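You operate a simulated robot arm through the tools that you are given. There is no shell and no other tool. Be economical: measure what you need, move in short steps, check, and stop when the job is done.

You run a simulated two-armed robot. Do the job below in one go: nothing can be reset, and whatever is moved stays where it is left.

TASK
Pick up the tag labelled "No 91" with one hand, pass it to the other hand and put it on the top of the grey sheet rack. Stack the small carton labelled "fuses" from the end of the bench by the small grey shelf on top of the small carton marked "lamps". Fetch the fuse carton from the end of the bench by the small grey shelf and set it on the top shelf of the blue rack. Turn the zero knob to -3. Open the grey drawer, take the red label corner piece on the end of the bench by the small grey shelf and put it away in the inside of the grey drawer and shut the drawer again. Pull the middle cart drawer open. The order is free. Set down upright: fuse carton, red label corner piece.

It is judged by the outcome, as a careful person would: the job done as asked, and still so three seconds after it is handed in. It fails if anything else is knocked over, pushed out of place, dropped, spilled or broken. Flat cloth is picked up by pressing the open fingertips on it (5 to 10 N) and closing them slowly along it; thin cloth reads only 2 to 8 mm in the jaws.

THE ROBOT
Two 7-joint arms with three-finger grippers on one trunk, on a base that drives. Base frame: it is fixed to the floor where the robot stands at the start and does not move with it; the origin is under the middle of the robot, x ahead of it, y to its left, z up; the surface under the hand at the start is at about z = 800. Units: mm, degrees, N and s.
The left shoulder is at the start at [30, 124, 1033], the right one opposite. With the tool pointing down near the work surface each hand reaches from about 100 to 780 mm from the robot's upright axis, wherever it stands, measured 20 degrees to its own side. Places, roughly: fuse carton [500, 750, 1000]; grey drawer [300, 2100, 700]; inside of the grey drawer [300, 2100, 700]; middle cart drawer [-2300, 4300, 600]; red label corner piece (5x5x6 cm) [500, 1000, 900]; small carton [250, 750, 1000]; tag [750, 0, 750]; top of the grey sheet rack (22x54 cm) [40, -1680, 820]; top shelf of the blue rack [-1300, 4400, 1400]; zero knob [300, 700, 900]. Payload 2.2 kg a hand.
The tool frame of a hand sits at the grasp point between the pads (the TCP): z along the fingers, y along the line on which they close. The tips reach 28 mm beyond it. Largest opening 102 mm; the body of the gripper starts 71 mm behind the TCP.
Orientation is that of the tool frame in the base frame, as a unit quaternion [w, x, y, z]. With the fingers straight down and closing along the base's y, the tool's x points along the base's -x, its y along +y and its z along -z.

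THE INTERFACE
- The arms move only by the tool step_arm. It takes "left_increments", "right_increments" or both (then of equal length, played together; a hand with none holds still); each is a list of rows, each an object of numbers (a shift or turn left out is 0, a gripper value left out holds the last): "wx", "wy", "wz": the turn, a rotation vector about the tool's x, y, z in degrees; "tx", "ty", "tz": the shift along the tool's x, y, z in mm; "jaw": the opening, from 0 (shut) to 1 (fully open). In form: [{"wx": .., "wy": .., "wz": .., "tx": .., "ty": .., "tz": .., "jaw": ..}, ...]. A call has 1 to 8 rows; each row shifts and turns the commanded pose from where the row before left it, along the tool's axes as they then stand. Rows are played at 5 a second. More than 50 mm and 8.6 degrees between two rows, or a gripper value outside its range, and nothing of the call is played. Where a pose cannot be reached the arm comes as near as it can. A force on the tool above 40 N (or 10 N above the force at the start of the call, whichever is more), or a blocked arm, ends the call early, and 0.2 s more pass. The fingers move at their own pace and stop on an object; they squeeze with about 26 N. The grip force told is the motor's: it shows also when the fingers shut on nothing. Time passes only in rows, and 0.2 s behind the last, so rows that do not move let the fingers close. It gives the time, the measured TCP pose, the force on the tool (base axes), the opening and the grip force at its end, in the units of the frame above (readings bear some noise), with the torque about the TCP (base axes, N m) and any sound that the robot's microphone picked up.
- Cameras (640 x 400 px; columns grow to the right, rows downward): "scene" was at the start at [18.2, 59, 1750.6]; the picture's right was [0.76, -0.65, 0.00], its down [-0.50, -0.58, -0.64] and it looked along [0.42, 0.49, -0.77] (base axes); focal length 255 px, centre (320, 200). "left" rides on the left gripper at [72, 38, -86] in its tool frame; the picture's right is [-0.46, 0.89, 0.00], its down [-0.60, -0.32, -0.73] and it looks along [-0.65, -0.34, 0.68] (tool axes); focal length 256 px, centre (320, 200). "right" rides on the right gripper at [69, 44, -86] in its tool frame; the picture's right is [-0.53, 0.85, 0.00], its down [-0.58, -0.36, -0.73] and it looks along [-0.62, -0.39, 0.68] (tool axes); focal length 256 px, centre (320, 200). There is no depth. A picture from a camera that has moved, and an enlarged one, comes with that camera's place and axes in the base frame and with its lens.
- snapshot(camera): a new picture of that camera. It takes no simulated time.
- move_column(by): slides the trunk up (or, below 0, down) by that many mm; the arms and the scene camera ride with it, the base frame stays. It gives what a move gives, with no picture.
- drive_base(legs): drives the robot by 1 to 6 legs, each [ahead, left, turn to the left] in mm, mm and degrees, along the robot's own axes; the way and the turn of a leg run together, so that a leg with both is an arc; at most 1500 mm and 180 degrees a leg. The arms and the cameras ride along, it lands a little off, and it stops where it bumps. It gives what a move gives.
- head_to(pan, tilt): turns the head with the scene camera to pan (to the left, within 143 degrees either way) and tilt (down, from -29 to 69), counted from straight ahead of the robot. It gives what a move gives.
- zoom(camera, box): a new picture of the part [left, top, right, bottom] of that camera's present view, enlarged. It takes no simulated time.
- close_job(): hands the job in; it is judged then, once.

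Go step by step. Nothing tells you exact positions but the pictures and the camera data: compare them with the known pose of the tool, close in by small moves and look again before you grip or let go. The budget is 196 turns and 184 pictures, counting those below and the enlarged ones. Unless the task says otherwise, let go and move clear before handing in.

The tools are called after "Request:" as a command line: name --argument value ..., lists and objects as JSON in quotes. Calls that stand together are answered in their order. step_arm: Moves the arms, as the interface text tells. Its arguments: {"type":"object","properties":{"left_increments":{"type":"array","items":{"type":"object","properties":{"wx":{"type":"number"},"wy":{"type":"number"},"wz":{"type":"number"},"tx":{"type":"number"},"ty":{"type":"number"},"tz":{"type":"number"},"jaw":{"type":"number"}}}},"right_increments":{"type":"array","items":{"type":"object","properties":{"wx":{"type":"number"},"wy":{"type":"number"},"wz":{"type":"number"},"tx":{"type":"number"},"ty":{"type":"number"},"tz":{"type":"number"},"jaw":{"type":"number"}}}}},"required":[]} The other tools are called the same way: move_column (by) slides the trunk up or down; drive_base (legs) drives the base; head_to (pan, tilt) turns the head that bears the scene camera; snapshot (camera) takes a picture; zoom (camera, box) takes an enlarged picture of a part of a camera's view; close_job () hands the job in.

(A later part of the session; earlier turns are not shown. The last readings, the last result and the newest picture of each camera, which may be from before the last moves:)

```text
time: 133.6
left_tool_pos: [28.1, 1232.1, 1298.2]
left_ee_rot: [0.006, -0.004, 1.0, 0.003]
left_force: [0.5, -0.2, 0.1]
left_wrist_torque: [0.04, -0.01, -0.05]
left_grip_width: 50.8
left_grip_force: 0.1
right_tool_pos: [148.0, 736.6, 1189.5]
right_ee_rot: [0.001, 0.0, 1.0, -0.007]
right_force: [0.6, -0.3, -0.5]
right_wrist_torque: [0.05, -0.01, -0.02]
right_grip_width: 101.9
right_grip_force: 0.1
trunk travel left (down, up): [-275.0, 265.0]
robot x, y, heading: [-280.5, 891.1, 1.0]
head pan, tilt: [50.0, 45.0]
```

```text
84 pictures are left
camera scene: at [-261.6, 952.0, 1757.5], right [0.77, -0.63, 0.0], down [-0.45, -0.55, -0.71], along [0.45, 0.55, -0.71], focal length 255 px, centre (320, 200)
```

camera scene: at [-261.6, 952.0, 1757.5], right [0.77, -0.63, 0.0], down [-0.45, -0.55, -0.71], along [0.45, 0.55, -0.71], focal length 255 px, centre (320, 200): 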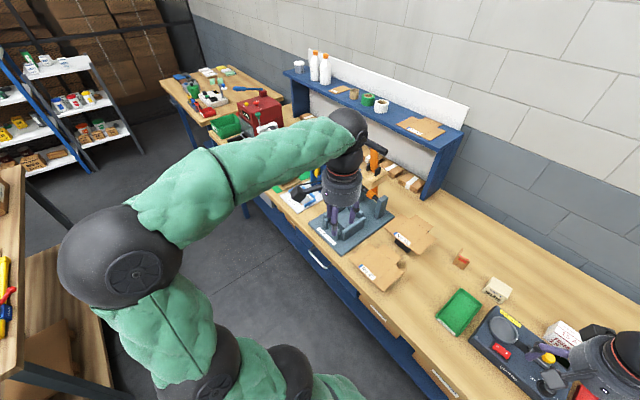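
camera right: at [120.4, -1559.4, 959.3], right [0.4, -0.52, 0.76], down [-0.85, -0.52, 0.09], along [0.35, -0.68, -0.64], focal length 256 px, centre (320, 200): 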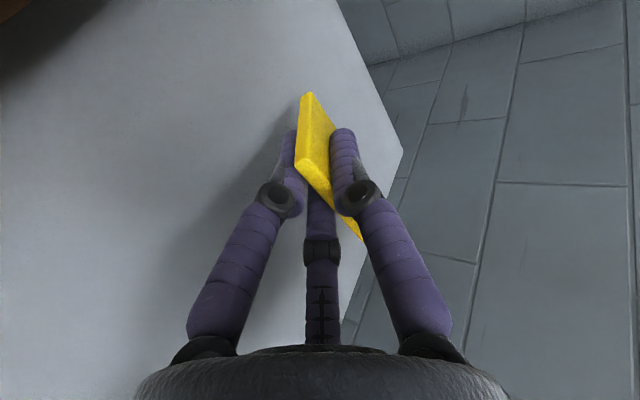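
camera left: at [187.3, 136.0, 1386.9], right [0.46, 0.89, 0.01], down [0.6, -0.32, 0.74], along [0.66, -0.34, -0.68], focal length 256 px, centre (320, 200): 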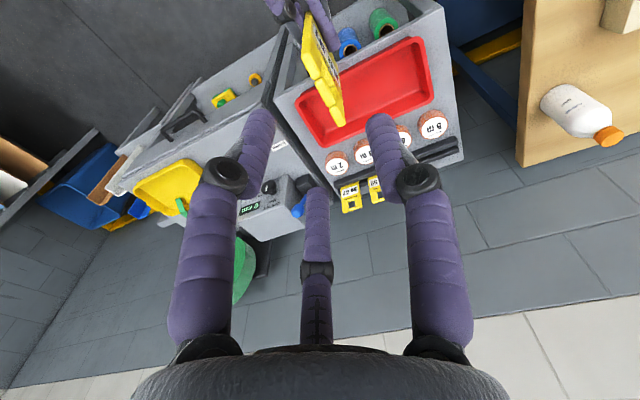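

The corner piece stands at ≈[490,1014] as an upright L: label wall facing me, side wall at its left going back. I move up to it and turn the right wrist to close along x.

Request:
drive_base --legs '[[0, 280, 0], [120, 0, 0]]'

Request:
step_arm --right_increments '[{"wz": 8.2}, {"wz": 8.2}, {"wz": 8.2}, {"wz": 8.2}, {"wz": 8.2}, {"wz": 8.2}, {"wz": 8.2}, {"wz": 8.2}]'

Request:
step_arm --right_increments '[{"wz": 8.2}, {"wz": 8.2}, {"wz": 8.0, "jaw": 0.5}, {}]'

Request:
head_to --pan -5 --tilt 50

Request:
snapshot --camera "scene"

```text
time: 136.3
left_tool_pos: [141.4, 1513.0, 1298.8]
left_ee_rot: [0.006, -0.004, 1.0, 0.002]
left_force: [0.3, 0.5, -0.7]
left_wrist_torque: [-0.01, 0.05, -0.01]
left_grip_width: 51.1
left_grip_force: 0.0
right_tool_pos: [260.1, 1018.9, 1190.3]
right_ee_rot: [0.001, 0.001, 1.0, -0.007]
right_force: [0.4, 0.6, 0.5]
right_wrist_torque: [-0.01, 0.04, -0.01]
right_grip_width: 101.9
right_grip_force: 0.1
trunk travel left (down, up): [-275.0, 265.0]
robot x, y, heading: [-168.3, 1171.2, 0.7]
head pan, tilt: [50.0, 45.0]
```

```text
time: 138.2
left_tool_pos: [139.8, 1512.9, 1299.1]
left_ee_rot: [0.007, -0.003, 1.0, 0.003]
left_force: [0.2, -0.2, 0.8]
left_wrist_torque: [-0.02, 0.01, -0.03]
left_grip_width: 51.0
left_grip_force: 0.1
right_tool_pos: [259.7, 1017.8, 1189.0]
right_ee_rot: [0.005, 0.543, 0.84, -0.005]
right_force: [0.1, 0.1, 0.6]
right_wrist_torque: [0.01, 0.0, 0.01]
right_grip_width: 102.0
right_grip_force: 0.0
trunk travel left (down, up): [-275.0, 265.0]
robot x, y, heading: [-170.1, 1169.8, 0.8]
head pan, tilt: [50.0, 45.0]
```

```text
time: 139.2
left_tool_pos: [139.9, 1511.8, 1298.5]
left_ee_rot: [0.007, -0.003, 1.0, 0.002]
left_force: [0.0, 0.8, 0.0]
left_wrist_torque: [0.0, 0.0, -0.01]
left_grip_width: 50.9
left_grip_force: 0.1
right_tool_pos: [260.3, 1018.1, 1189.7]
right_ee_rot: [0.005, 0.708, 0.706, -0.005]
right_force: [0.0, 0.3, 0.1]
right_wrist_torque: [0.02, -0.03, 0.02]
right_grip_width: 51.0
right_grip_force: 0.1
trunk travel left (down, up): [-275.0, 265.0]
robot x, y, heading: [-168.2, 1172.5, 0.8]
head pan, tilt: [50.0, 45.0]
```

```text
time: 140.4
left_tool_pos: [140.1, 1513.8, 1298.1]
left_ee_rot: [0.007, -0.004, 1.0, 0.003]
left_force: [0.2, -0.4, -0.2]
left_wrist_torque: [0.02, 0.02, -0.01]
left_grip_width: 50.8
left_grip_force: 0.0
right_tool_pos: [258.2, 1017.8, 1188.7]
right_ee_rot: [0.005, 0.707, 0.707, -0.004]
right_force: [0.3, 0.8, 0.5]
right_wrist_torque: [0.02, -0.01, -0.01]
right_grip_width: 51.1
right_grip_force: 0.1
trunk travel left (down, up): [-275.0, 265.0]
robot x, y, heading: [-170.9, 1172.4, 0.8]
head pan, tilt: [-5.0, 50.0]
```

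```text
83 pictures are left
camera scene: at [-124.2, 1164.7, 1750.6], right [-0.07, -1.0, 0.0], down [-0.76, 0.06, -0.64], along [0.64, -0.05, -0.77], focal length 255 px, centre (320, 200)
```

scene: 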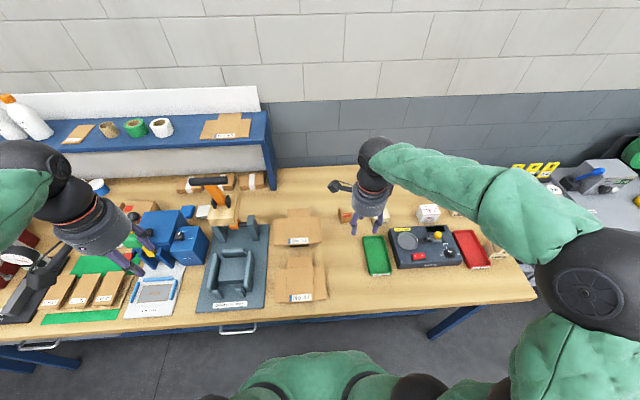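

Request:
step_arm --right_increments '[{"ty": 45, "tz": 15}, {"ty": 45, "tz": 15}, {"ty": 45, "tz": 15}, {"ty": 45, "tz": 15}, {"ty": 32, "tx": -8, "tz": 15}, {"tz": 45}, {}]'

Request:
snapshot --camera "right"

Request:
zoom --camera "scene" --box '[290, 170, 410, 250]'

```text
time: 142.0
left_tool_pos: [139.8, 1512.9, 1298.3]
left_ee_rot: [0.006, -0.004, 1.0, 0.003]
left_force: [0.0, 0.4, 0.4]
left_wrist_torque: [-0.03, -0.06, 0.04]
left_grip_width: 50.9
left_grip_force: 0.2
right_tool_pos: [473.2, 1004.5, 1069.1]
right_ee_rot: [0.006, 0.707, 0.707, -0.004]
right_force: [-0.2, 0.2, -0.5]
right_wrist_torque: [-0.01, -0.05, 0.01]
right_grip_width: 50.9
right_grip_force: 0.1
trunk travel left (down, up): [-275.0, 265.0]
robot x, y, heading: [-169.0, 1168.2, 0.8]
head pan, tilt: [-5.0, 50.0]
```

```text
82 pictures are left
camera right: at [514.4, 1076.0, 1155.9], right [0.84, -0.53, 0.01], down [-0.37, -0.57, 0.74], along [-0.39, -0.63, -0.67], focal length 256 px, centre (320, 200)
```

right: 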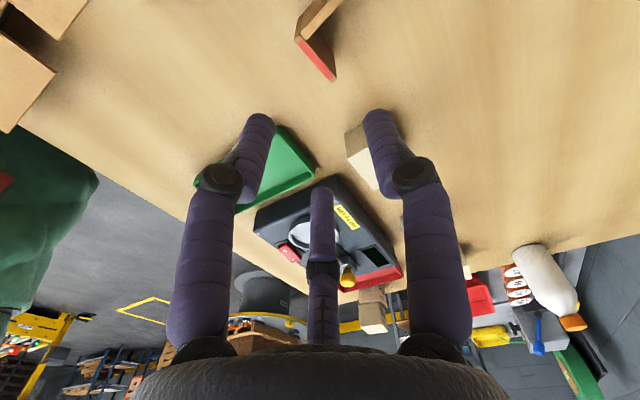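

```text
5.00 times, centred on (350, 210) of scene
camera zoom: at [-124.6, 1164.7, 1750.7], right [-0.07, -1.0, 0.0], down [-0.76, 0.06, -0.64], along [0.64, -0.05, -0.77], focal length 1273 px, centre (170, 150)
```

zoom: 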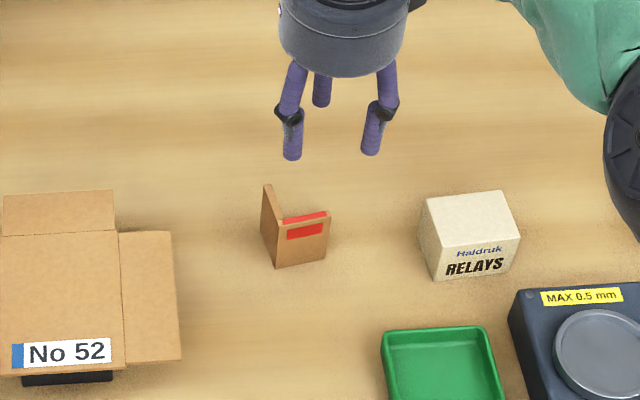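

Request:
zoom --camera "right" --box '[260, 0, 380, 100]'

```text
4.00 times, centred on (320, 50) of right
camera zoom: at [514.4, 1076.0, 1155.9], right [0.84, -0.53, 0.01], down [-0.37, -0.57, 0.74], along [-0.39, -0.63, -0.67], focal length 1024 px, centre (320, 800)
```

zoom: 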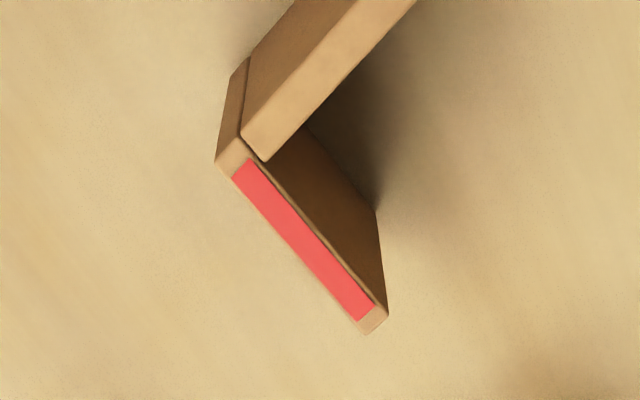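

Wall centre ≈[474,1009], yaw ≈+8°, ~7 mm thick, top ≈935. I align and descend astride the label wall.

Request:
step_arm --right_increments '[{"wz": -8, "tx": 3}, {"tz": 45}, {"tz": 35}, {}]'

Request:
snapshot --camera "right"

Request:
zoom --camera "scene" --box '[290, 170, 410, 250]'

```text
time: 143.0
left_tool_pos: [140.0, 1512.5, 1299.7]
left_ee_rot: [0.006, -0.003, 1.0, 0.002]
left_force: [0.4, 0.0, 0.0]
left_wrist_torque: [0.01, -0.02, 0.03]
left_grip_width: 50.7
left_grip_force: 0.1
right_tool_pos: [471.8, 1008.2, 991.6]
right_ee_rot: [0.006, 0.656, 0.754, -0.005]
right_force: [0.8, 0.2, 0.2]
right_wrist_torque: [0.01, 0.01, -0.04]
right_grip_width: 51.1
right_grip_force: 0.0
trunk travel left (down, up): [-275.0, 265.0]
robot x, y, heading: [-171.5, 1170.1, 0.8]
head pan, tilt: [-5.0, 50.0]
```

```text
79 pictures are left
camera right: at [503.6, 1084.3, 1077.2], right [0.91, -0.41, 0.01], down [-0.28, -0.61, 0.74], along [-0.3, -0.68, -0.67], focal length 256 px, centre (320, 200)
```

right: 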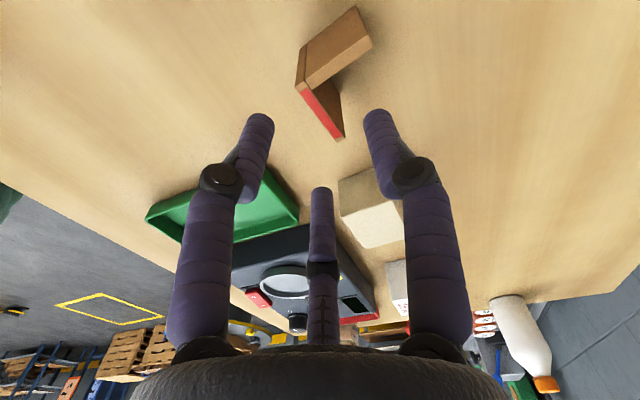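

```text
5.00 times, centred on (350, 210) of scene
camera zoom: at [-124.4, 1164.6, 1750.6], right [-0.07, -1.0, 0.0], down [-0.76, 0.06, -0.64], along [0.64, -0.05, -0.77], focal length 1273 px, centre (170, 150)
```

zoom: 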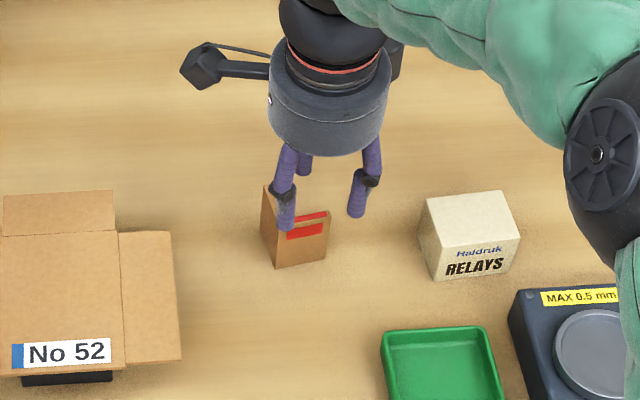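

Request:
step_arm --right_increments '[{"ty": 2, "tz": 32}, {"tz": 30}, {}, {"jaw": 0.3}, {"jaw": 0.15}, {"jaw": 0.0}, {}, {}]'

Request:
snapshot --camera "right"

```text
time: 144.8
left_tool_pos: [140.1, 1512.6, 1298.1]
left_ee_rot: [0.006, -0.005, 1.0, 0.002]
left_force: [-0.9, 0.3, 0.1]
left_wrist_torque: [-0.02, 0.02, 0.01]
left_grip_width: 51.0
left_grip_force: 0.1
right_tool_pos: [474.4, 1006.9, 928.4]
right_ee_rot: [0.005, 0.656, 0.754, -0.005]
right_force: [-0.4, 0.5, 0.7]
right_wrist_torque: [0.01, -0.01, -0.03]
right_grip_width: 10.2
right_grip_force: 26.0
trunk travel left (down, up): [-275.0, 265.0]
robot x, y, heading: [-168.6, 1174.1, 0.6]
head pan, tilt: [-5.0, 50.0]
```

```text
77 pictures are left
camera right: at [506.0, 1084.3, 1013.8], right [0.91, -0.41, 0.01], down [-0.28, -0.61, 0.74], along [-0.3, -0.68, -0.67], focal length 256 px, centre (320, 200)
```

right: 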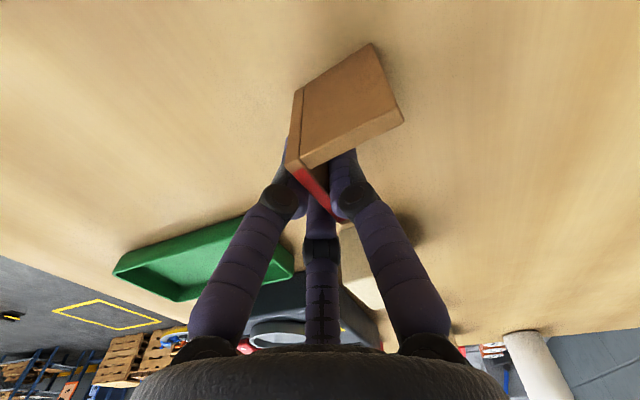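

Corner piece held. I lift it, back off and drive left toward the grey drawer.

Request:
step_arm --right_increments '[{"tz": -20}, {"tz": -45}, {"tz": -45}, {"tz": -45}, {"tz": -45}, {"ty": -45}, {"ty": -45}, {"ty": -40}]'

Request:
drive_base --legs '[[-400, 0, 0], [0, 750, 0]]'

Request:
head_to --pan 0 --tilt 45

Request:
snapshot --camera "scene"

```text
time: 146.6
left_tool_pos: [139.2, 1513.0, 1298.7]
left_ee_rot: [0.007, -0.003, 1.0, 0.003]
left_force: [0.0, 0.4, 0.5]
left_wrist_torque: [0.02, -0.06, 0.0]
left_grip_width: 51.1
left_grip_force: 0.1
right_tool_pos: [346.4, 993.4, 1129.2]
right_ee_rot: [0.006, 0.657, 0.754, -0.005]
right_force: [-1.5, 0.6, -0.7]
right_wrist_torque: [0.0, -0.04, -0.03]
right_grip_width: 10.2
right_grip_force: 26.3
trunk travel left (down, up): [-275.0, 265.0]
robot x, y, heading: [-168.6, 1168.3, 0.5]
head pan, tilt: [-5.0, 50.0]
```

```text
time: 152.7
left_tool_pos: [-269.8, 2256.5, 1299.4]
left_ee_rot: [0.006, -0.004, 1.0, 0.003]
left_force: [-0.2, 0.6, 0.2]
left_wrist_torque: [-0.05, -0.02, 0.01]
left_grip_width: 50.8
left_grip_force: 0.1
right_tool_pos: [-60.6, 1737.2, 1128.7]
right_ee_rot: [0.006, 0.656, 0.755, -0.006]
right_force: [0.4, 0.8, -0.6]
right_wrist_torque: [0.0, -0.02, -0.01]
right_grip_width: 10.0
right_grip_force: 25.9
trunk travel left (down, up): [-275.0, 265.0]
robot x, y, heading: [-578.9, 1912.4, 0.9]
head pan, tilt: [-5.0, 50.0]
```

```text
time: 153.4
left_tool_pos: [-269.7, 2256.2, 1299.4]
left_ee_rot: [0.006, -0.004, 1.0, 0.003]
left_force: [0.4, 0.3, -0.4]
left_wrist_torque: [0.04, 0.02, -0.03]
left_grip_width: 51.1
left_grip_force: 0.1
right_tool_pos: [-62.1, 1737.9, 1128.2]
right_ee_rot: [0.005, 0.656, 0.755, -0.005]
right_force: [-0.1, 0.4, 0.3]
right_wrist_torque: [-0.01, 0.02, -0.03]
right_grip_width: 10.2
right_grip_force: 26.1
trunk travel left (down, up): [-275.0, 265.0]
robot x, y, heading: [-579.0, 1910.0, 0.8]
head pan, tilt: [0.0, 45.0]
```

```text
76 pictures are left
camera scene: at [-529.0, 1914.2, 1757.5], right [0.01, -1.0, 0.0], down [-0.71, -0.01, -0.71], along [0.71, 0.01, -0.71], focal length 255 px, centre (320, 200)
```

scene: 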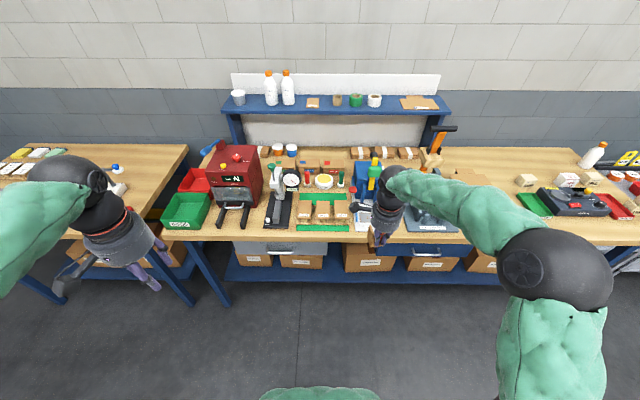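

Request:
zoom --camera "scene" --box '[220, 210, 360, 300]'

```text
4.44 times, centred on (290, 255) of scene
camera zoom: at [-529.0, 1914.2, 1757.5], right [0.01, -1.0, 0.0], down [-0.71, -0.01, -0.71], along [0.71, 0.01, -0.71], focal length 1132 px, centre (453, -44)
```

zoom: 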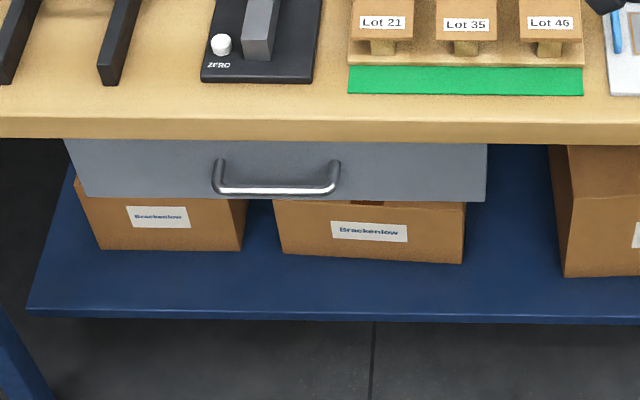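

The grey drawer's handle bar is at ≈[117,2104,771]. I turn the left hand to grip the bar at a slant (closing across it), and tuck the right hand a bit.

Request:
step_arm --left_increments '[{"wz": 8.2}, {"wz": 8.2}, {"wz": 8.2}, {"wz": 8.2}, {"wz": 8.2}, {"wz": 8.2}, {"wz": 8.2}, {"wz": 8.2}]' --right_increments '[{"ty": -30}, {"ty": -30}, {"ty": -30}, {}, {}, {}, {}, {}]'

Request:
step_arm --left_increments '[{"wz": 8.2}, {"wz": 8.2}, {"wz": 7.8}, {"tx": -40}, {"tx": -40}, {"tz": 40}, {"tz": 40}, {"ty": 40}]'

Request:
step_arm --left_increments '[{"ty": 40}, {"tz": 40}, {"tz": 40}, {"wx": -8}, {"wx": -8}, {"wx": -8}, {"wx": -8}, {"wx": -8}]'

```text
time: 155.2
left_tool_pos: [-269.0, 2256.6, 1299.0]
left_ee_rot: [0.003, 0.539, 0.842, 0.005]
left_force: [0.8, 0.1, 0.2]
left_wrist_torque: [0.02, 0.0, 0.0]
left_grip_width: 50.8
left_grip_force: 0.1
right_tool_pos: [-150.9, 1725.1, 1126.4]
right_ee_rot: [0.005, 0.656, 0.755, -0.004]
right_force: [-0.1, -0.4, 0.1]
right_wrist_torque: [-0.01, 0.01, 0.04]
right_grip_width: 10.1
right_grip_force: 26.3
trunk travel left (down, up): [-275.0, 265.0]
robot x, y, heading: [-578.2, 1912.0, 0.4]
head pan, tilt: [0.0, 45.0]
```

```text
time: 157.0
left_tool_pos: [-225.0, 2175.2, 1216.5]
left_ee_rot: [0.0, 0.703, 0.711, 0.005]
left_force: [1.4, 0.1, -0.6]
left_wrist_torque: [0.0, 0.02, -0.03]
left_grip_width: 51.0
left_grip_force: 0.1
right_tool_pos: [-148.7, 1724.4, 1126.3]
right_ee_rot: [0.004, 0.656, 0.755, -0.005]
right_force: [0.4, -0.2, 0.1]
right_wrist_torque: [-0.02, 0.07, 0.0]
right_grip_width: 10.2
right_grip_force: 25.4
trunk travel left (down, up): [-275.0, 265.0]
robot x, y, heading: [-578.6, 1914.5, 0.7]
head pan, tilt: [0.0, 45.0]
```

```text
time: 158.8
left_tool_pos: [-188.3, 2177.7, 1140.4]
left_ee_rot: [0.244, 0.659, 0.665, 0.251]
left_force: [0.0, -0.7, -0.5]
left_wrist_torque: [-0.02, 0.0, 0.02]
left_grip_width: 50.7
left_grip_force: 0.0
right_tool_pos: [-152.0, 1723.9, 1127.4]
right_ee_rot: [0.005, 0.656, 0.755, -0.004]
right_force: [0.5, -0.8, 1.2]
right_wrist_torque: [-0.02, -0.02, -0.02]
right_grip_width: 10.1
right_grip_force: 26.5
trunk travel left (down, up): [-275.0, 265.0]
robot x, y, heading: [-577.7, 1915.4, 0.6]
head pan, tilt: [0.0, 45.0]
```

Request:
drive_base --legs '[[130, 0, 0]]'

Request:
step_arm --left_increments '[{"wx": -7, "jaw": 0.35}, {"wx": -7}, {}]'

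Request:
step_arm --left_increments '[{"tx": -9, "ty": -25.4, "tz": 34.2}, {"tx": -9, "ty": -25.4, "tz": 34.2}, {"tx": -9, "ty": -25.4, "tz": 34.2}, {"tx": -9, "ty": -25.4, "tz": 34.2}, {"tx": -9, "ty": -25.4, "tz": 34.2}, {"tx": -9, "ty": -25.4, "tz": 34.2}, {"tx": -9, "ty": -25.4, "tz": 34.2}]'

Request:
snapshot --camera "left"

Request:
snapshot --camera "scene"

```text
time: 160.1
left_tool_pos: [-56.8, 2179.6, 1139.2]
left_ee_rot: [0.242, 0.66, 0.666, 0.249]
left_force: [-0.2, -0.6, 0.7]
left_wrist_torque: [0.02, 0.02, 0.0]
left_grip_width: 51.1
left_grip_force: 0.0
right_tool_pos: [-20.0, 1727.1, 1126.0]
right_ee_rot: [0.004, 0.655, 0.755, -0.005]
right_force: [0.2, -0.3, 0.1]
right_wrist_torque: [0.0, 0.04, -0.01]
right_grip_width: 10.0
right_grip_force: 26.1
trunk travel left (down, up): [-275.0, 265.0]
robot x, y, heading: [-448.3, 1918.0, 0.7]
head pan, tilt: [0.0, 45.0]
```

```text
time: 160.9
left_tool_pos: [-57.3, 2179.4, 1139.7]
left_ee_rot: [0.322, 0.624, 0.631, 0.329]
left_force: [0.4, -0.3, -0.3]
left_wrist_torque: [-0.03, 0.01, -0.03]
left_grip_width: 36.0
left_grip_force: 0.1
right_tool_pos: [-22.1, 1726.3, 1126.5]
right_ee_rot: [0.007, 0.656, 0.755, -0.005]
right_force: [0.3, -1.1, 0.2]
right_wrist_torque: [-0.05, 0.04, 0.03]
right_grip_width: 10.1
right_grip_force: 26.0
trunk travel left (down, up): [-275.0, 265.0]
robot x, y, heading: [-452.1, 1913.9, 0.7]
head pan, tilt: [0.0, 45.0]
```

```text
time: 162.5
left_tool_pos: [33.9, 2116.8, 861.9]
left_ee_rot: [0.32, 0.625, 0.631, 0.329]
left_force: [0.6, -0.5, -0.5]
left_wrist_torque: [-0.03, 0.05, -0.02]
left_grip_width: 35.6
left_grip_force: 0.1
left hand out of reach, approached as far as the arm can: row 2
right_tool_pos: [-21.3, 1727.0, 1126.6]
right_ee_rot: [0.004, 0.655, 0.756, -0.005]
right_force: [0.6, -0.9, 0.4]
right_wrist_torque: [0.0, 0.04, -0.01]
right_grip_width: 10.1
right_grip_force: 25.9
trunk travel left (down, up): [-275.0, 265.0]
robot x, y, heading: [-450.8, 1915.7, 0.7]
head pan, tilt: [0.0, 45.0]
```

```text
74 pictures are left
camera left: at [-17.0, 2189.1, 943.6], right [0.52, -0.46, 0.72], down [-0.77, -0.61, 0.16], along [0.37, -0.64, -0.68], focal length 256 px, centre (320, 200)
```

left: 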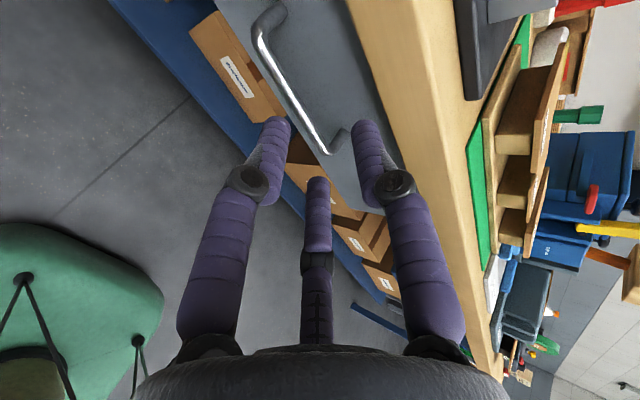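

```text
73 pictures are left
camera scene: at [-397.6, 1916.4, 1757.5], right [0.01, -1.0, 0.0], down [-0.71, -0.01, -0.71], along [0.71, 0.01, -0.71], focal length 255 px, centre (320, 200)
```

scene: 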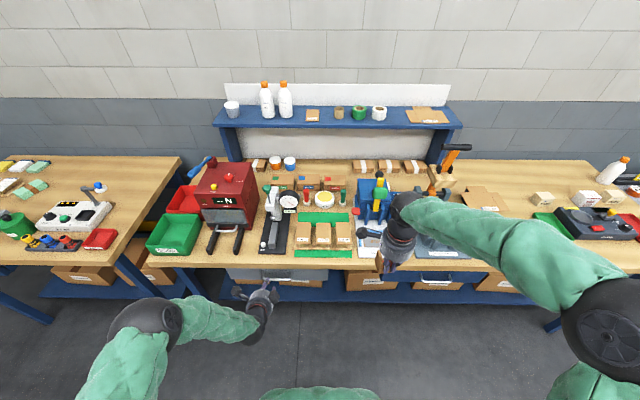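

Bar at ≈[118, 2057–2165, 773]. I align across it, advance part way and check.

Request:
step_arm --left_increments '[{"ty": -24, "tx": -4}, {"tz": 30}, {"tz": 30}, {}]'

Request:
snapshot --camera "left"

Request:
zoom --camera "scene" --box '[210, 240, 330, 320]'

```text
time: 163.5
left_tool_pos: [68.0, 2114.8, 807.2]
left_ee_rot: [0.321, 0.626, 0.631, 0.328]
left_force: [0.1, -0.1, -0.1]
left_wrist_torque: [-0.02, 0.03, 0.02]
left_grip_width: 35.7
left_grip_force: 0.1
right_tool_pos: [-21.3, 1726.5, 1127.0]
right_ee_rot: [0.005, 0.656, 0.755, -0.004]
right_force: [-0.4, 0.4, 0.3]
right_wrist_torque: [-0.01, 0.05, 0.02]
right_grip_width: 9.9
right_grip_force: 26.1
trunk travel left (down, up): [-275.0, 265.0]
robot x, y, heading: [-448.7, 1914.2, 0.8]
head pan, tilt: [0.0, 45.0]
```

```text
72 pictures are left
camera left: at [17.6, 2186.5, 888.7], right [0.52, -0.46, 0.72], down [-0.77, -0.61, 0.16], along [0.37, -0.64, -0.68], focal length 256 px, centre (320, 200)
```

left: 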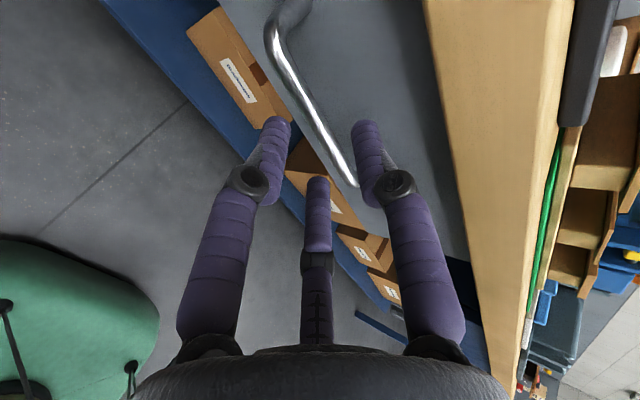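

```text
5.00 times, centred on (270, 280) of scene
camera zoom: at [-399.9, 1916.0, 1757.6], right [0.01, -1.0, 0.0], down [-0.71, -0.01, -0.71], along [0.71, 0.01, -0.71], focal length 1273 px, centre (570, -200)
```

zoom: 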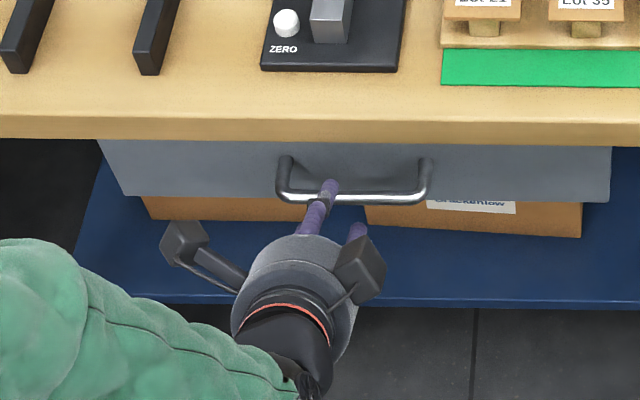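

Request:
step_arm --left_increments '[{"tz": 25}, {"tz": 19}, {}, {"jaw": 0.15}, {"jaw": 0.0}, {}, {}]'

Request:
snapshot --camera "left"

```text
time: 164.6
left_tool_pos: [94.3, 2108.0, 776.3]
left_ee_rot: [0.318, 0.631, 0.632, 0.319]
left_force: [-10.5, 0.1, 11.1]
left_wrist_torque: [0.26, -0.22, -0.53]
left_grip_width: 28.8
left_grip_force: 26.2
right_tool_pos: [-24.2, 1725.4, 1126.7]
right_ee_rot: [0.005, 0.656, 0.754, -0.005]
right_force: [0.9, 0.2, 1.0]
right_wrist_torque: [0.01, 0.01, 0.01]
right_grip_width: 10.2
right_grip_force: 25.6
trunk travel left (down, up): [-275.0, 265.0]
robot x, y, heading: [-452.1, 1914.6, 0.9]
head pan, tilt: [0.0, 45.0]
stopped in row 5 (left hand): the force on the tool passed its limit at 52 N (the readings are from after the stop); the commanded pose is now the measured one
```

```text
70 pictures are left
camera left: at [46.4, 2181.0, 858.7], right [0.53, -0.47, 0.71], down [-0.78, -0.6, 0.18], along [0.35, -0.65, -0.68], focal length 256 px, centre (320, 200)
```

left: 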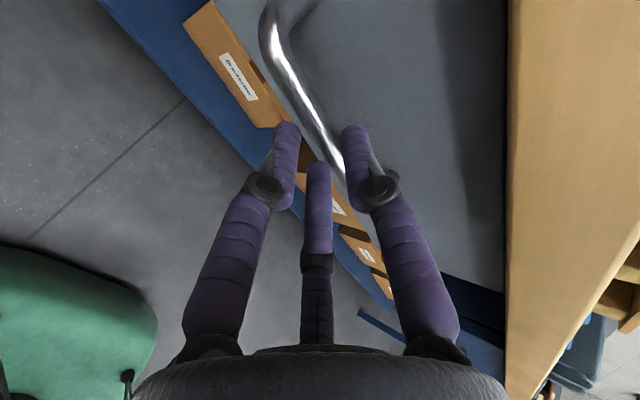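

Request:
step_arm --left_increments '[{"jaw": 0.15}, {"jaw": 0.0}, {}]'

Request:
zoom --camera "scene" --box '[210, 240, 330, 320]'

```text
time: 165.4
left_tool_pos: [93.2, 2107.7, 776.8]
left_ee_rot: [0.318, 0.631, 0.632, 0.318]
left_force: [-14.4, -2.9, 17.2]
left_wrist_torque: [0.51, -0.31, -0.62]
left_grip_width: 27.9
left_grip_force: 44.7
right_tool_pos: [-23.3, 1725.8, 1127.3]
right_ee_rot: [0.005, 0.656, 0.755, -0.004]
right_force: [0.3, -1.0, 0.1]
right_wrist_torque: [-0.01, 0.01, -0.01]
right_grip_width: 10.3
right_grip_force: 25.7
trunk travel left (down, up): [-275.0, 265.0]
robot x, y, heading: [-448.1, 1913.0, 0.7]
head pan, tilt: [0.0, 45.0]
```

```text
5.00 times, centred on (270, 280) of scene
camera zoom: at [-402.9, 1915.0, 1757.7], right [0.01, -1.0, 0.0], down [-0.71, -0.01, -0.71], along [0.71, 0.01, -0.71], focal length 1273 px, centre (570, -200)
```

zoom: 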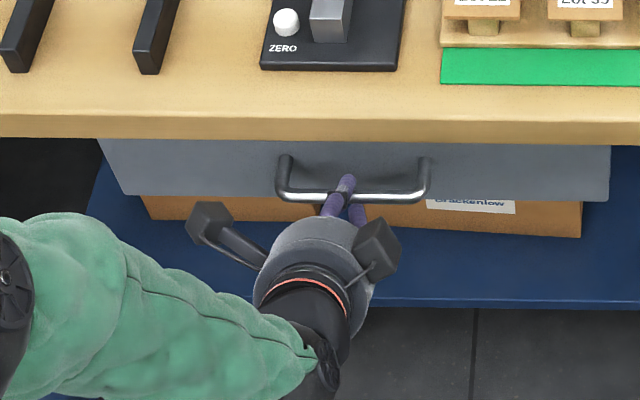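

Fingers are clamped around the bar. I pull gently by backing the base 60 mm.

Request:
drive_base --legs '[[-60, 0, 0]]'

Request:
zoom --camera "scene" --box '[190, 230, 370, 350]'

```text
time: 166.4
left_tool_pos: [34.3, 2108.5, 776.3]
left_ee_rot: [0.317, 0.631, 0.633, 0.318]
left_force: [0.2, 0.2, 0.1]
left_wrist_torque: [0.04, -0.03, -0.02]
left_grip_width: 16.2
left_grip_force: 39.1
right_tool_pos: [-82.7, 1726.4, 1127.3]
right_ee_rot: [0.007, 0.656, 0.754, -0.005]
right_force: [-1.2, 0.5, 0.3]
right_wrist_torque: [0.0, -0.07, 0.0]
right_grip_width: 10.1
right_grip_force: 26.1
trunk travel left (down, up): [-275.0, 265.0]
robot x, y, heading: [-507.0, 1913.8, 0.7]
head pan, tilt: [0.0, 45.0]
```

```text
3.33 times, centred on (280, 290) of scene
camera zoom: at [-462.3, 1915.4, 1757.5], right [0.01, -1.0, 0.0], down [-0.71, -0.01, -0.71], along [0.71, 0.01, -0.71], focal length 849 px, centre (453, -100)
```

zoom: 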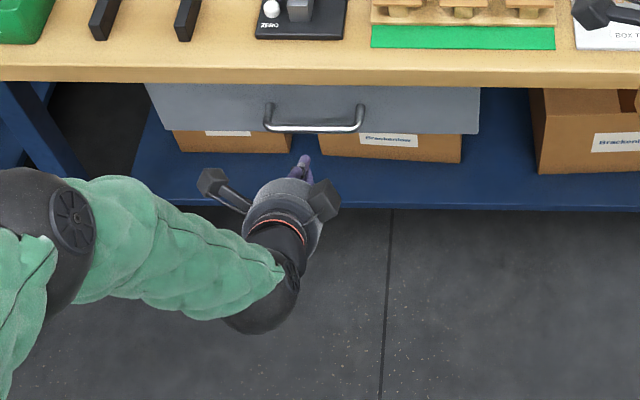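

It slipped off the fingertips – the bar is a bit deeper than I reached. I back the hand off, drive in again and re-measure before going deeper.

Request:
step_arm --left_increments '[{"tz": -40, "jaw": 0.3}, {"ty": 6}, {}]'

Request:
drive_base --legs '[[60, 0, 0]]'

Request:
zoom --camera "left" --box '[200, 0, 440, 200]'

Request:
zoom --camera "scene" --box '[210, 240, 330, 320]'

```text
time: 167.2
left_tool_pos: [6.0, 2108.4, 800.7]
left_ee_rot: [0.318, 0.631, 0.633, 0.317]
left_force: [-0.3, -0.1, 0.8]
left_wrist_torque: [-0.01, 0.01, -0.01]
left_grip_width: 30.4
left_grip_force: 0.0
right_tool_pos: [-80.6, 1725.9, 1127.4]
right_ee_rot: [0.004, 0.656, 0.755, -0.005]
right_force: [-1.2, -0.5, -0.5]
right_wrist_torque: [-0.02, 0.01, -0.01]
right_grip_width: 10.2
right_grip_force: 26.2
trunk travel left (down, up): [-275.0, 265.0]
robot x, y, heading: [-505.6, 1915.5, 0.7]
head pan, tilt: [0.0, 45.0]
```

```text
time: 168.2
left_tool_pos: [68.4, 2109.2, 800.2]
left_ee_rot: [0.316, 0.631, 0.633, 0.317]
left_force: [1.1, 0.1, -1.0]
left_wrist_torque: [0.03, -0.02, -0.02]
left_grip_width: 30.9
left_grip_force: 0.0
right_tool_pos: [-17.6, 1725.5, 1125.3]
right_ee_rot: [0.004, 0.656, 0.755, -0.005]
right_force: [0.3, -0.6, -0.3]
right_wrist_torque: [0.02, 0.07, -0.02]
right_grip_width: 10.4
right_grip_force: 25.8
trunk travel left (down, up): [-275.0, 265.0]
robot x, y, heading: [-451.2, 1918.4, 0.8]
head pan, tilt: [0.0, 45.0]
```

```text
2.00 times, centred on (320, 100) of left
camera zoom: at [21.3, 2182.0, 883.0], right [0.53, -0.46, 0.71], down [-0.77, -0.61, 0.19], along [0.34, -0.65, -0.68], focal length 512 px, centre (320, 400)
```

zoom: 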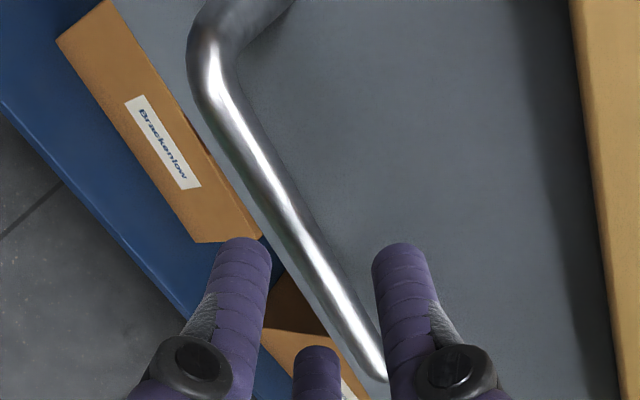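

```text
5.00 times, centred on (270, 280) of scene
camera zoom: at [-395.7, 1916.0, 1757.4], right [0.01, -1.0, 0.0], down [-0.71, -0.01, -0.71], along [0.71, 0.01, -0.71], focal length 1273 px, centre (570, -200)
```

zoom: 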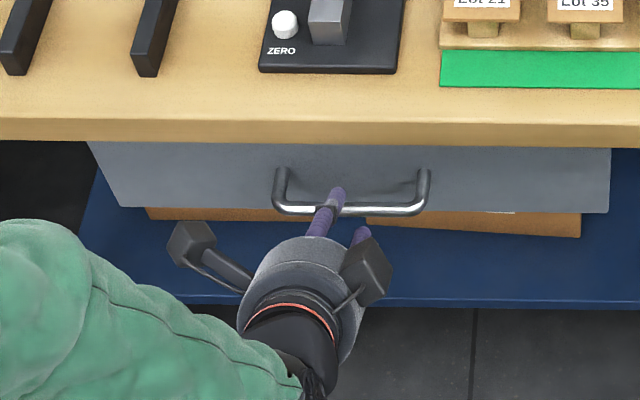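

Better estimate: the bar is at ≈[114,2105,756]. I shift 8 mm lower across and go 47 mm in, then close.

Request:
step_arm --left_increments '[{"ty": -8}, {"tz": 25}, {"tz": 22}, {}]'

Request:
snapshot --camera "left"

Request:
step_arm --left_increments '[{"jaw": 0.2}, {"jaw": 0.1}, {"jaw": 0.0}, {}]'

Request:
snapshot --camera "left"

```text
time: 169.2
left_tool_pos: [100.2, 2108.3, 765.0]
left_ee_rot: [0.317, 0.631, 0.633, 0.317]
left_force: [-0.1, -0.1, -0.7]
left_wrist_torque: [0.02, -0.02, -0.01]
left_grip_width: 30.4
left_grip_force: 0.1
right_tool_pos: [-20.8, 1725.7, 1127.7]
right_ee_rot: [0.005, 0.657, 0.754, -0.005]
right_force: [0.1, 0.5, 0.3]
right_wrist_torque: [-0.02, 0.01, -0.02]
right_grip_width: 10.0
right_grip_force: 26.2
trunk travel left (down, up): [-275.0, 265.0]
robot x, y, heading: [-445.4, 1915.8, 0.7]
head pan, tilt: [0.0, 45.0]
```

```text
65 pictures are left
camera left: at [54.1, 2181.6, 847.7], right [0.53, -0.46, 0.71], down [-0.77, -0.6, 0.18], along [0.34, -0.65, -0.68], focal length 256 px, centre (320, 200)
```

left: 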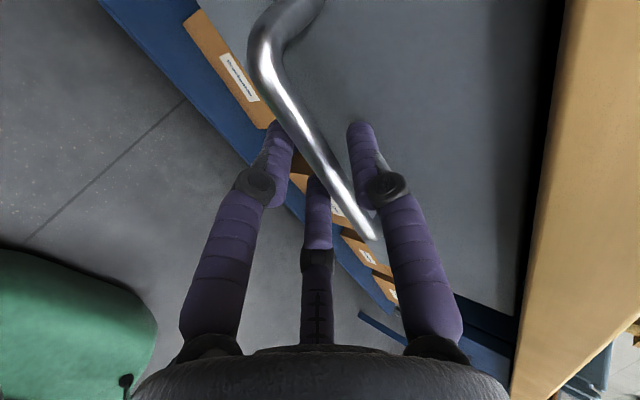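

```text
time: 170.2
left_tool_pos: [101.8, 2107.8, 766.1]
left_ee_rot: [0.318, 0.631, 0.632, 0.318]
left_force: [0.3, 0.9, 6.0]
left_wrist_torque: [0.32, -0.06, -0.29]
left_grip_width: 18.8
left_grip_force: 44.3
right_tool_pos: [-20.8, 1725.9, 1127.5]
right_ee_rot: [0.005, 0.656, 0.755, -0.004]
right_force: [-0.3, -0.6, -0.4]
right_wrist_torque: [-0.03, -0.01, 0.01]
right_grip_width: 10.5
right_grip_force: 25.8
trunk travel left (down, up): [-275.0, 265.0]
robot x, y, heading: [-446.6, 1917.7, 0.9]
head pan, tilt: [0.0, 45.0]
```

```text
64 pictures are left
camera left: at [54.3, 2181.7, 848.5], right [0.53, -0.46, 0.71], down [-0.77, -0.61, 0.18], along [0.35, -0.65, -0.68], focal length 256 px, centre (320, 200)
```

left: 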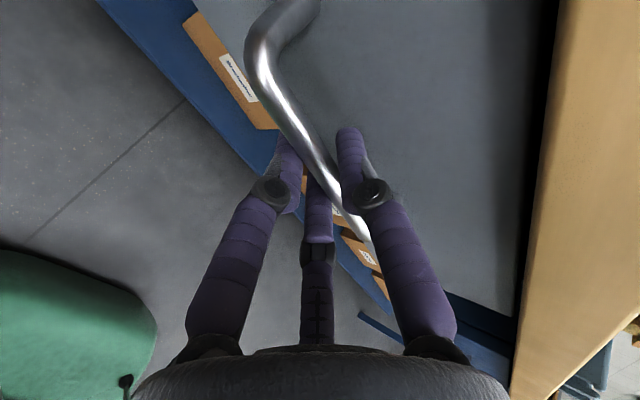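

Now firmly closed on the bar (19 mm). I pull by backing the base.

Request:
drive_base --legs '[[-120, 0, 0]]'

Request:
zoom --camera "scene" --box '[190, 210, 400, 350]'

```text
time: 171.4
left_tool_pos: [-16.5, 2109.3, 766.9]
left_ee_rot: [0.318, 0.63, 0.633, 0.318]
left_force: [-0.8, 14.6, 2.9]
left_wrist_torque: [1.2, -0.19, 0.38]
left_grip_width: 19.0
left_grip_force: 43.5
right_tool_pos: [-139.8, 1724.0, 1127.8]
right_ee_rot: [0.006, 0.656, 0.755, -0.006]
right_force: [-0.4, 0.1, 0.2]
right_wrist_torque: [-0.04, -0.06, 0.03]
right_grip_width: 10.4
right_grip_force: 26.0
trunk travel left (down, up): [-275.0, 265.0]
robot x, y, heading: [-563.8, 1911.3, 0.9]
head pan, tilt: [0.0, 45.0]
```

```text
2.86 times, centred on (295, 280) of scene
camera zoom: at [-518.8, 1916.2, 1757.6], right [0.01, -1.0, 0.0], down [-0.71, -0.01, -0.71], along [0.71, 0.01, -0.71], focal length 728 px, centre (391, -29)
```

zoom: 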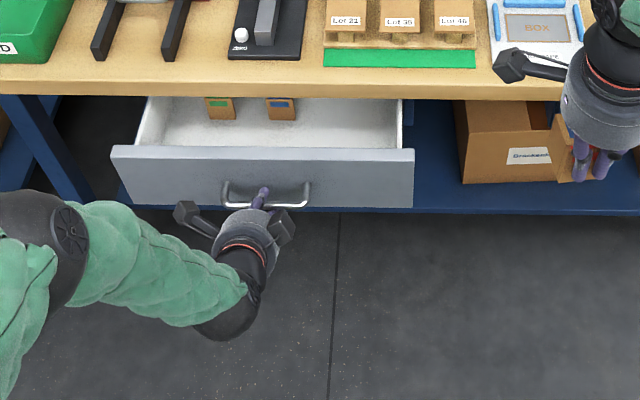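

The drawer opens; there are other corner pieces at the back. I pull 90 mm more, then release.

Request:
drive_base --legs '[[-90, 0, 0]]'

Request:
zoom --camera "scene" --box '[190, 190, 430, 350]'

```text
time: 172.5
left_tool_pos: [-89.1, 2108.9, 764.9]
left_ee_rot: [0.317, 0.631, 0.632, 0.319]
left_force: [1.7, -6.3, 22.2]
left_wrist_torque: [-0.78, -0.08, -1.44]
left_grip_width: 18.8
left_grip_force: 44.7
right_tool_pos: [-208.1, 1726.9, 1126.8]
right_ee_rot: [0.005, 0.654, 0.756, -0.005]
right_force: [2.1, -0.4, -0.6]
right_wrist_torque: [0.02, 0.05, -0.06]
right_grip_width: 9.8
right_grip_force: 25.9
trunk travel left (down, up): [-275.0, 265.0]
robot x, y, heading: [-636.3, 1918.9, 1.1]
head pan, tilt: [0.0, 45.0]
stopped in leg 1: the robot was blocked; the commanded pose is now the measured one
```

```text
2.50 times, centred on (310, 270) of scene
camera zoom: at [-586.4, 1914.3, 1757.5], right [0.02, -1.0, 0.0], down [-0.71, -0.01, -0.71], along [0.71, 0.01, -0.71], focal length 636 px, centre (345, 25)
```

zoom: 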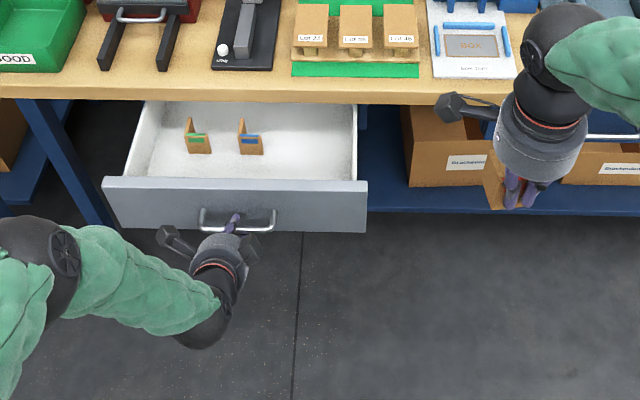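

Fully open. I release the handle, lift the left hand clear, and shift the base so the right hand is over the drawer's free right part.

Request:
step_arm --left_increments '[{"jaw": 0.35}, {}, {"tz": -30}, {"tz": -45}, {"tz": -45}, {"ty": 40, "tz": -20}, {"ty": 40, "tz": -25}, {"ty": 40, "tz": -25}]'

Request:
drive_base --legs '[[0, 190, 0]]'

Request:
snapshot --camera "scene"

```text
time: 174.3
left_tool_pos: [-175.6, 2109.8, 974.6]
left_ee_rot: [0.315, 0.631, 0.635, 0.314]
left_force: [-0.3, 0.5, -0.3]
left_wrist_torque: [0.03, -0.02, -0.02]
left_grip_width: 35.7
left_grip_force: 0.1
right_tool_pos: [-210.4, 1728.0, 1128.7]
right_ee_rot: [0.005, 0.654, 0.757, -0.004]
right_force: [-0.4, -0.1, 0.5]
right_wrist_torque: [0.01, -0.02, -0.01]
right_grip_width: 10.2
right_grip_force: 26.0
trunk travel left (down, up): [-275.0, 265.0]
robot x, y, heading: [-635.7, 1913.8, 0.9]
head pan, tilt: [0.0, 45.0]
```

```text
time: 175.9
left_tool_pos: [-174.5, 2298.3, 974.1]
left_ee_rot: [0.316, 0.632, 0.635, 0.313]
left_force: [0.8, -0.2, 0.3]
left_wrist_torque: [-0.03, 0.0, -0.04]
left_grip_width: 35.7
left_grip_force: 0.0
right_tool_pos: [-213.5, 1916.4, 1128.6]
right_ee_rot: [0.005, 0.656, 0.755, -0.006]
right_force: [0.2, 0.2, -0.5]
right_wrist_torque: [-0.04, 0.01, 0.03]
right_grip_width: 10.3
right_grip_force: 26.3
trunk travel left (down, up): [-275.0, 265.0]
robot x, y, heading: [-639.0, 2105.8, 0.9]
head pan, tilt: [0.0, 45.0]
```

```text
61 pictures are left
camera scene: at [-591.6, 2107.2, 1757.5], right [0.02, -1.0, 0.0], down [-0.71, -0.01, -0.71], along [0.71, 0.01, -0.71], focal length 255 px, centre (320, 200)
```

scene: 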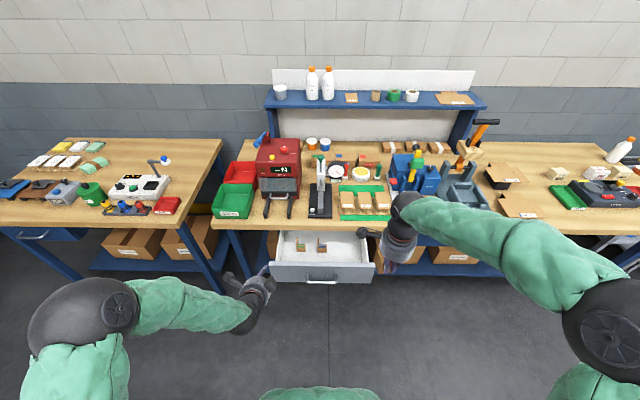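

Request:
drive_base --legs '[[100, 0, 0]]'

Request:
step_arm --right_increments '[{"tx": 13, "ty": 38}, {"tx": 13, "ty": 38}, {"tx": 13, "ty": 38}, {"tx": 14, "ty": 38}, {"tz": 40}, {"tz": 40}, {"tz": 40}, {"tz": 40}]'

Request:
zoom --camera "scene" --box '[230, 210, 410, 330]'

Request:
snapshot --camera "right"

```text
time: 177.0
left_tool_pos: [-73.2, 2298.0, 975.1]
left_ee_rot: [0.315, 0.633, 0.634, 0.313]
left_force: [0.1, 1.0, 0.0]
left_wrist_torque: [0.02, 0.02, 0.01]
left_grip_width: 35.7
left_grip_force: 0.0
right_tool_pos: [-110.4, 1916.5, 1126.4]
right_ee_rot: [0.005, 0.656, 0.754, -0.005]
right_force: [0.7, -0.8, -0.2]
right_wrist_torque: [0.02, 0.02, 0.0]
right_grip_width: 10.0
right_grip_force: 26.3
trunk travel left (down, up): [-275.0, 265.0]
robot x, y, heading: [-541.3, 2109.4, 1.0]
head pan, tilt: [0.0, 45.0]
```

```text
time: 178.8
left_tool_pos: [-75.5, 2297.6, 974.2]
left_ee_rot: [0.316, 0.633, 0.633, 0.313]
left_force: [0.6, -0.2, 0.2]
left_wrist_torque: [-0.02, 0.0, -0.01]
left_grip_width: 35.6
left_grip_force: 0.0
right_tool_pos: [29.2, 1988.5, 966.2]
right_ee_rot: [0.005, 0.656, 0.754, -0.005]
right_force: [0.8, -0.6, 0.5]
right_wrist_torque: [0.03, 0.04, 0.0]
right_grip_width: 10.5
right_grip_force: 26.6
trunk travel left (down, up): [-275.0, 265.0]
robot x, y, heading: [-542.8, 2109.2, 0.7]
head pan, tilt: [0.0, 45.0]
```

```text
3.33 times, centred on (320, 270) of scene
camera zoom: at [-490.6, 2106.6, 1757.5], right [0.01, -1.0, 0.0], down [-0.71, -0.01, -0.71], along [0.71, 0.01, -0.71], focal length 849 px, centre (320, -33)
```

zoom: 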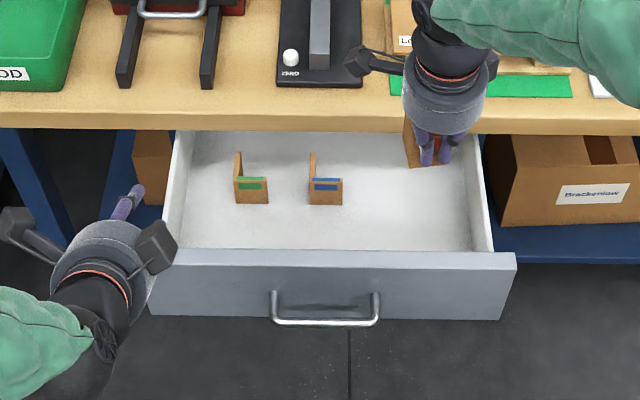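

```text
59 pictures are left
camera right: at [61.3, 2064.2, 1051.5], right [0.91, -0.41, 0.01], down [-0.28, -0.61, 0.74], along [-0.3, -0.68, -0.67], focal length 256 px, centre (320, 200)
```

right: 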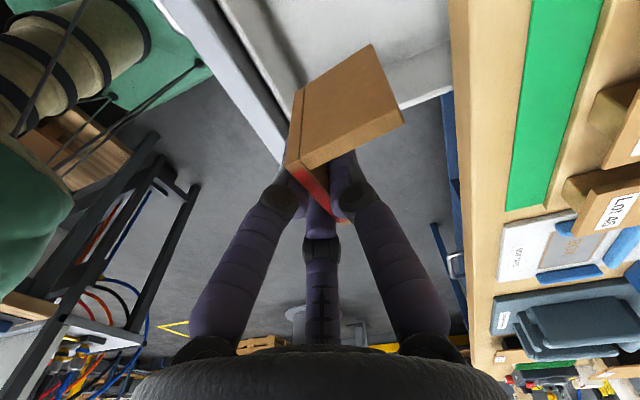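

Request:
step_arm --right_increments '[{"ty": 20, "tx": 3}, {"tz": 40}, {"tz": 40}, {"tz": 40}, {"tz": 15}, {}]'

Request:
zoom --camera "scene" --box '[230, 210, 410, 330]'

```text
time: 180.2
left_tool_pos: [-75.3, 2297.9, 974.4]
left_ee_rot: [0.315, 0.634, 0.633, 0.313]
left_force: [0.6, -0.3, 0.0]
left_wrist_torque: [0.0, 0.0, 0.0]
left_grip_width: 35.5
left_grip_force: 0.1
right_tool_pos: [45.9, 1994.0, 831.3]
right_ee_rot: [0.005, 0.656, 0.755, -0.005]
right_force: [-0.1, 1.1, 0.3]
right_wrist_torque: [0.02, 0.01, -0.01]
right_grip_width: 10.1
right_grip_force: 26.3
trunk travel left (down, up): [-275.0, 265.0]
robot x, y, heading: [-538.7, 2103.0, 1.0]
head pan, tilt: [0.0, 45.0]
```

```text
3.33 times, centred on (320, 270) of scene
camera zoom: at [-491.8, 2106.4, 1757.5], right [0.01, -1.0, 0.0], down [-0.71, -0.01, -0.71], along [0.71, 0.01, -0.71], focal length 849 px, centre (320, -33)
```

zoom: 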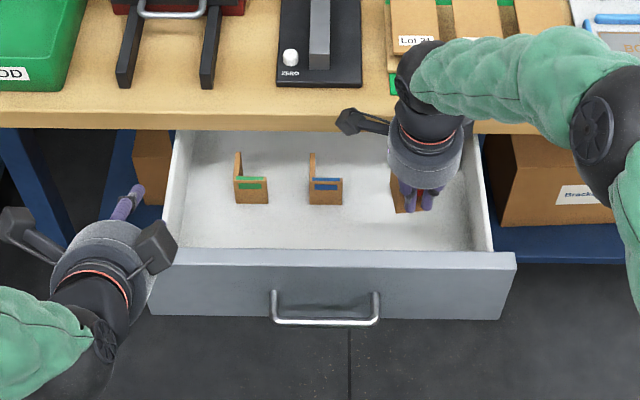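

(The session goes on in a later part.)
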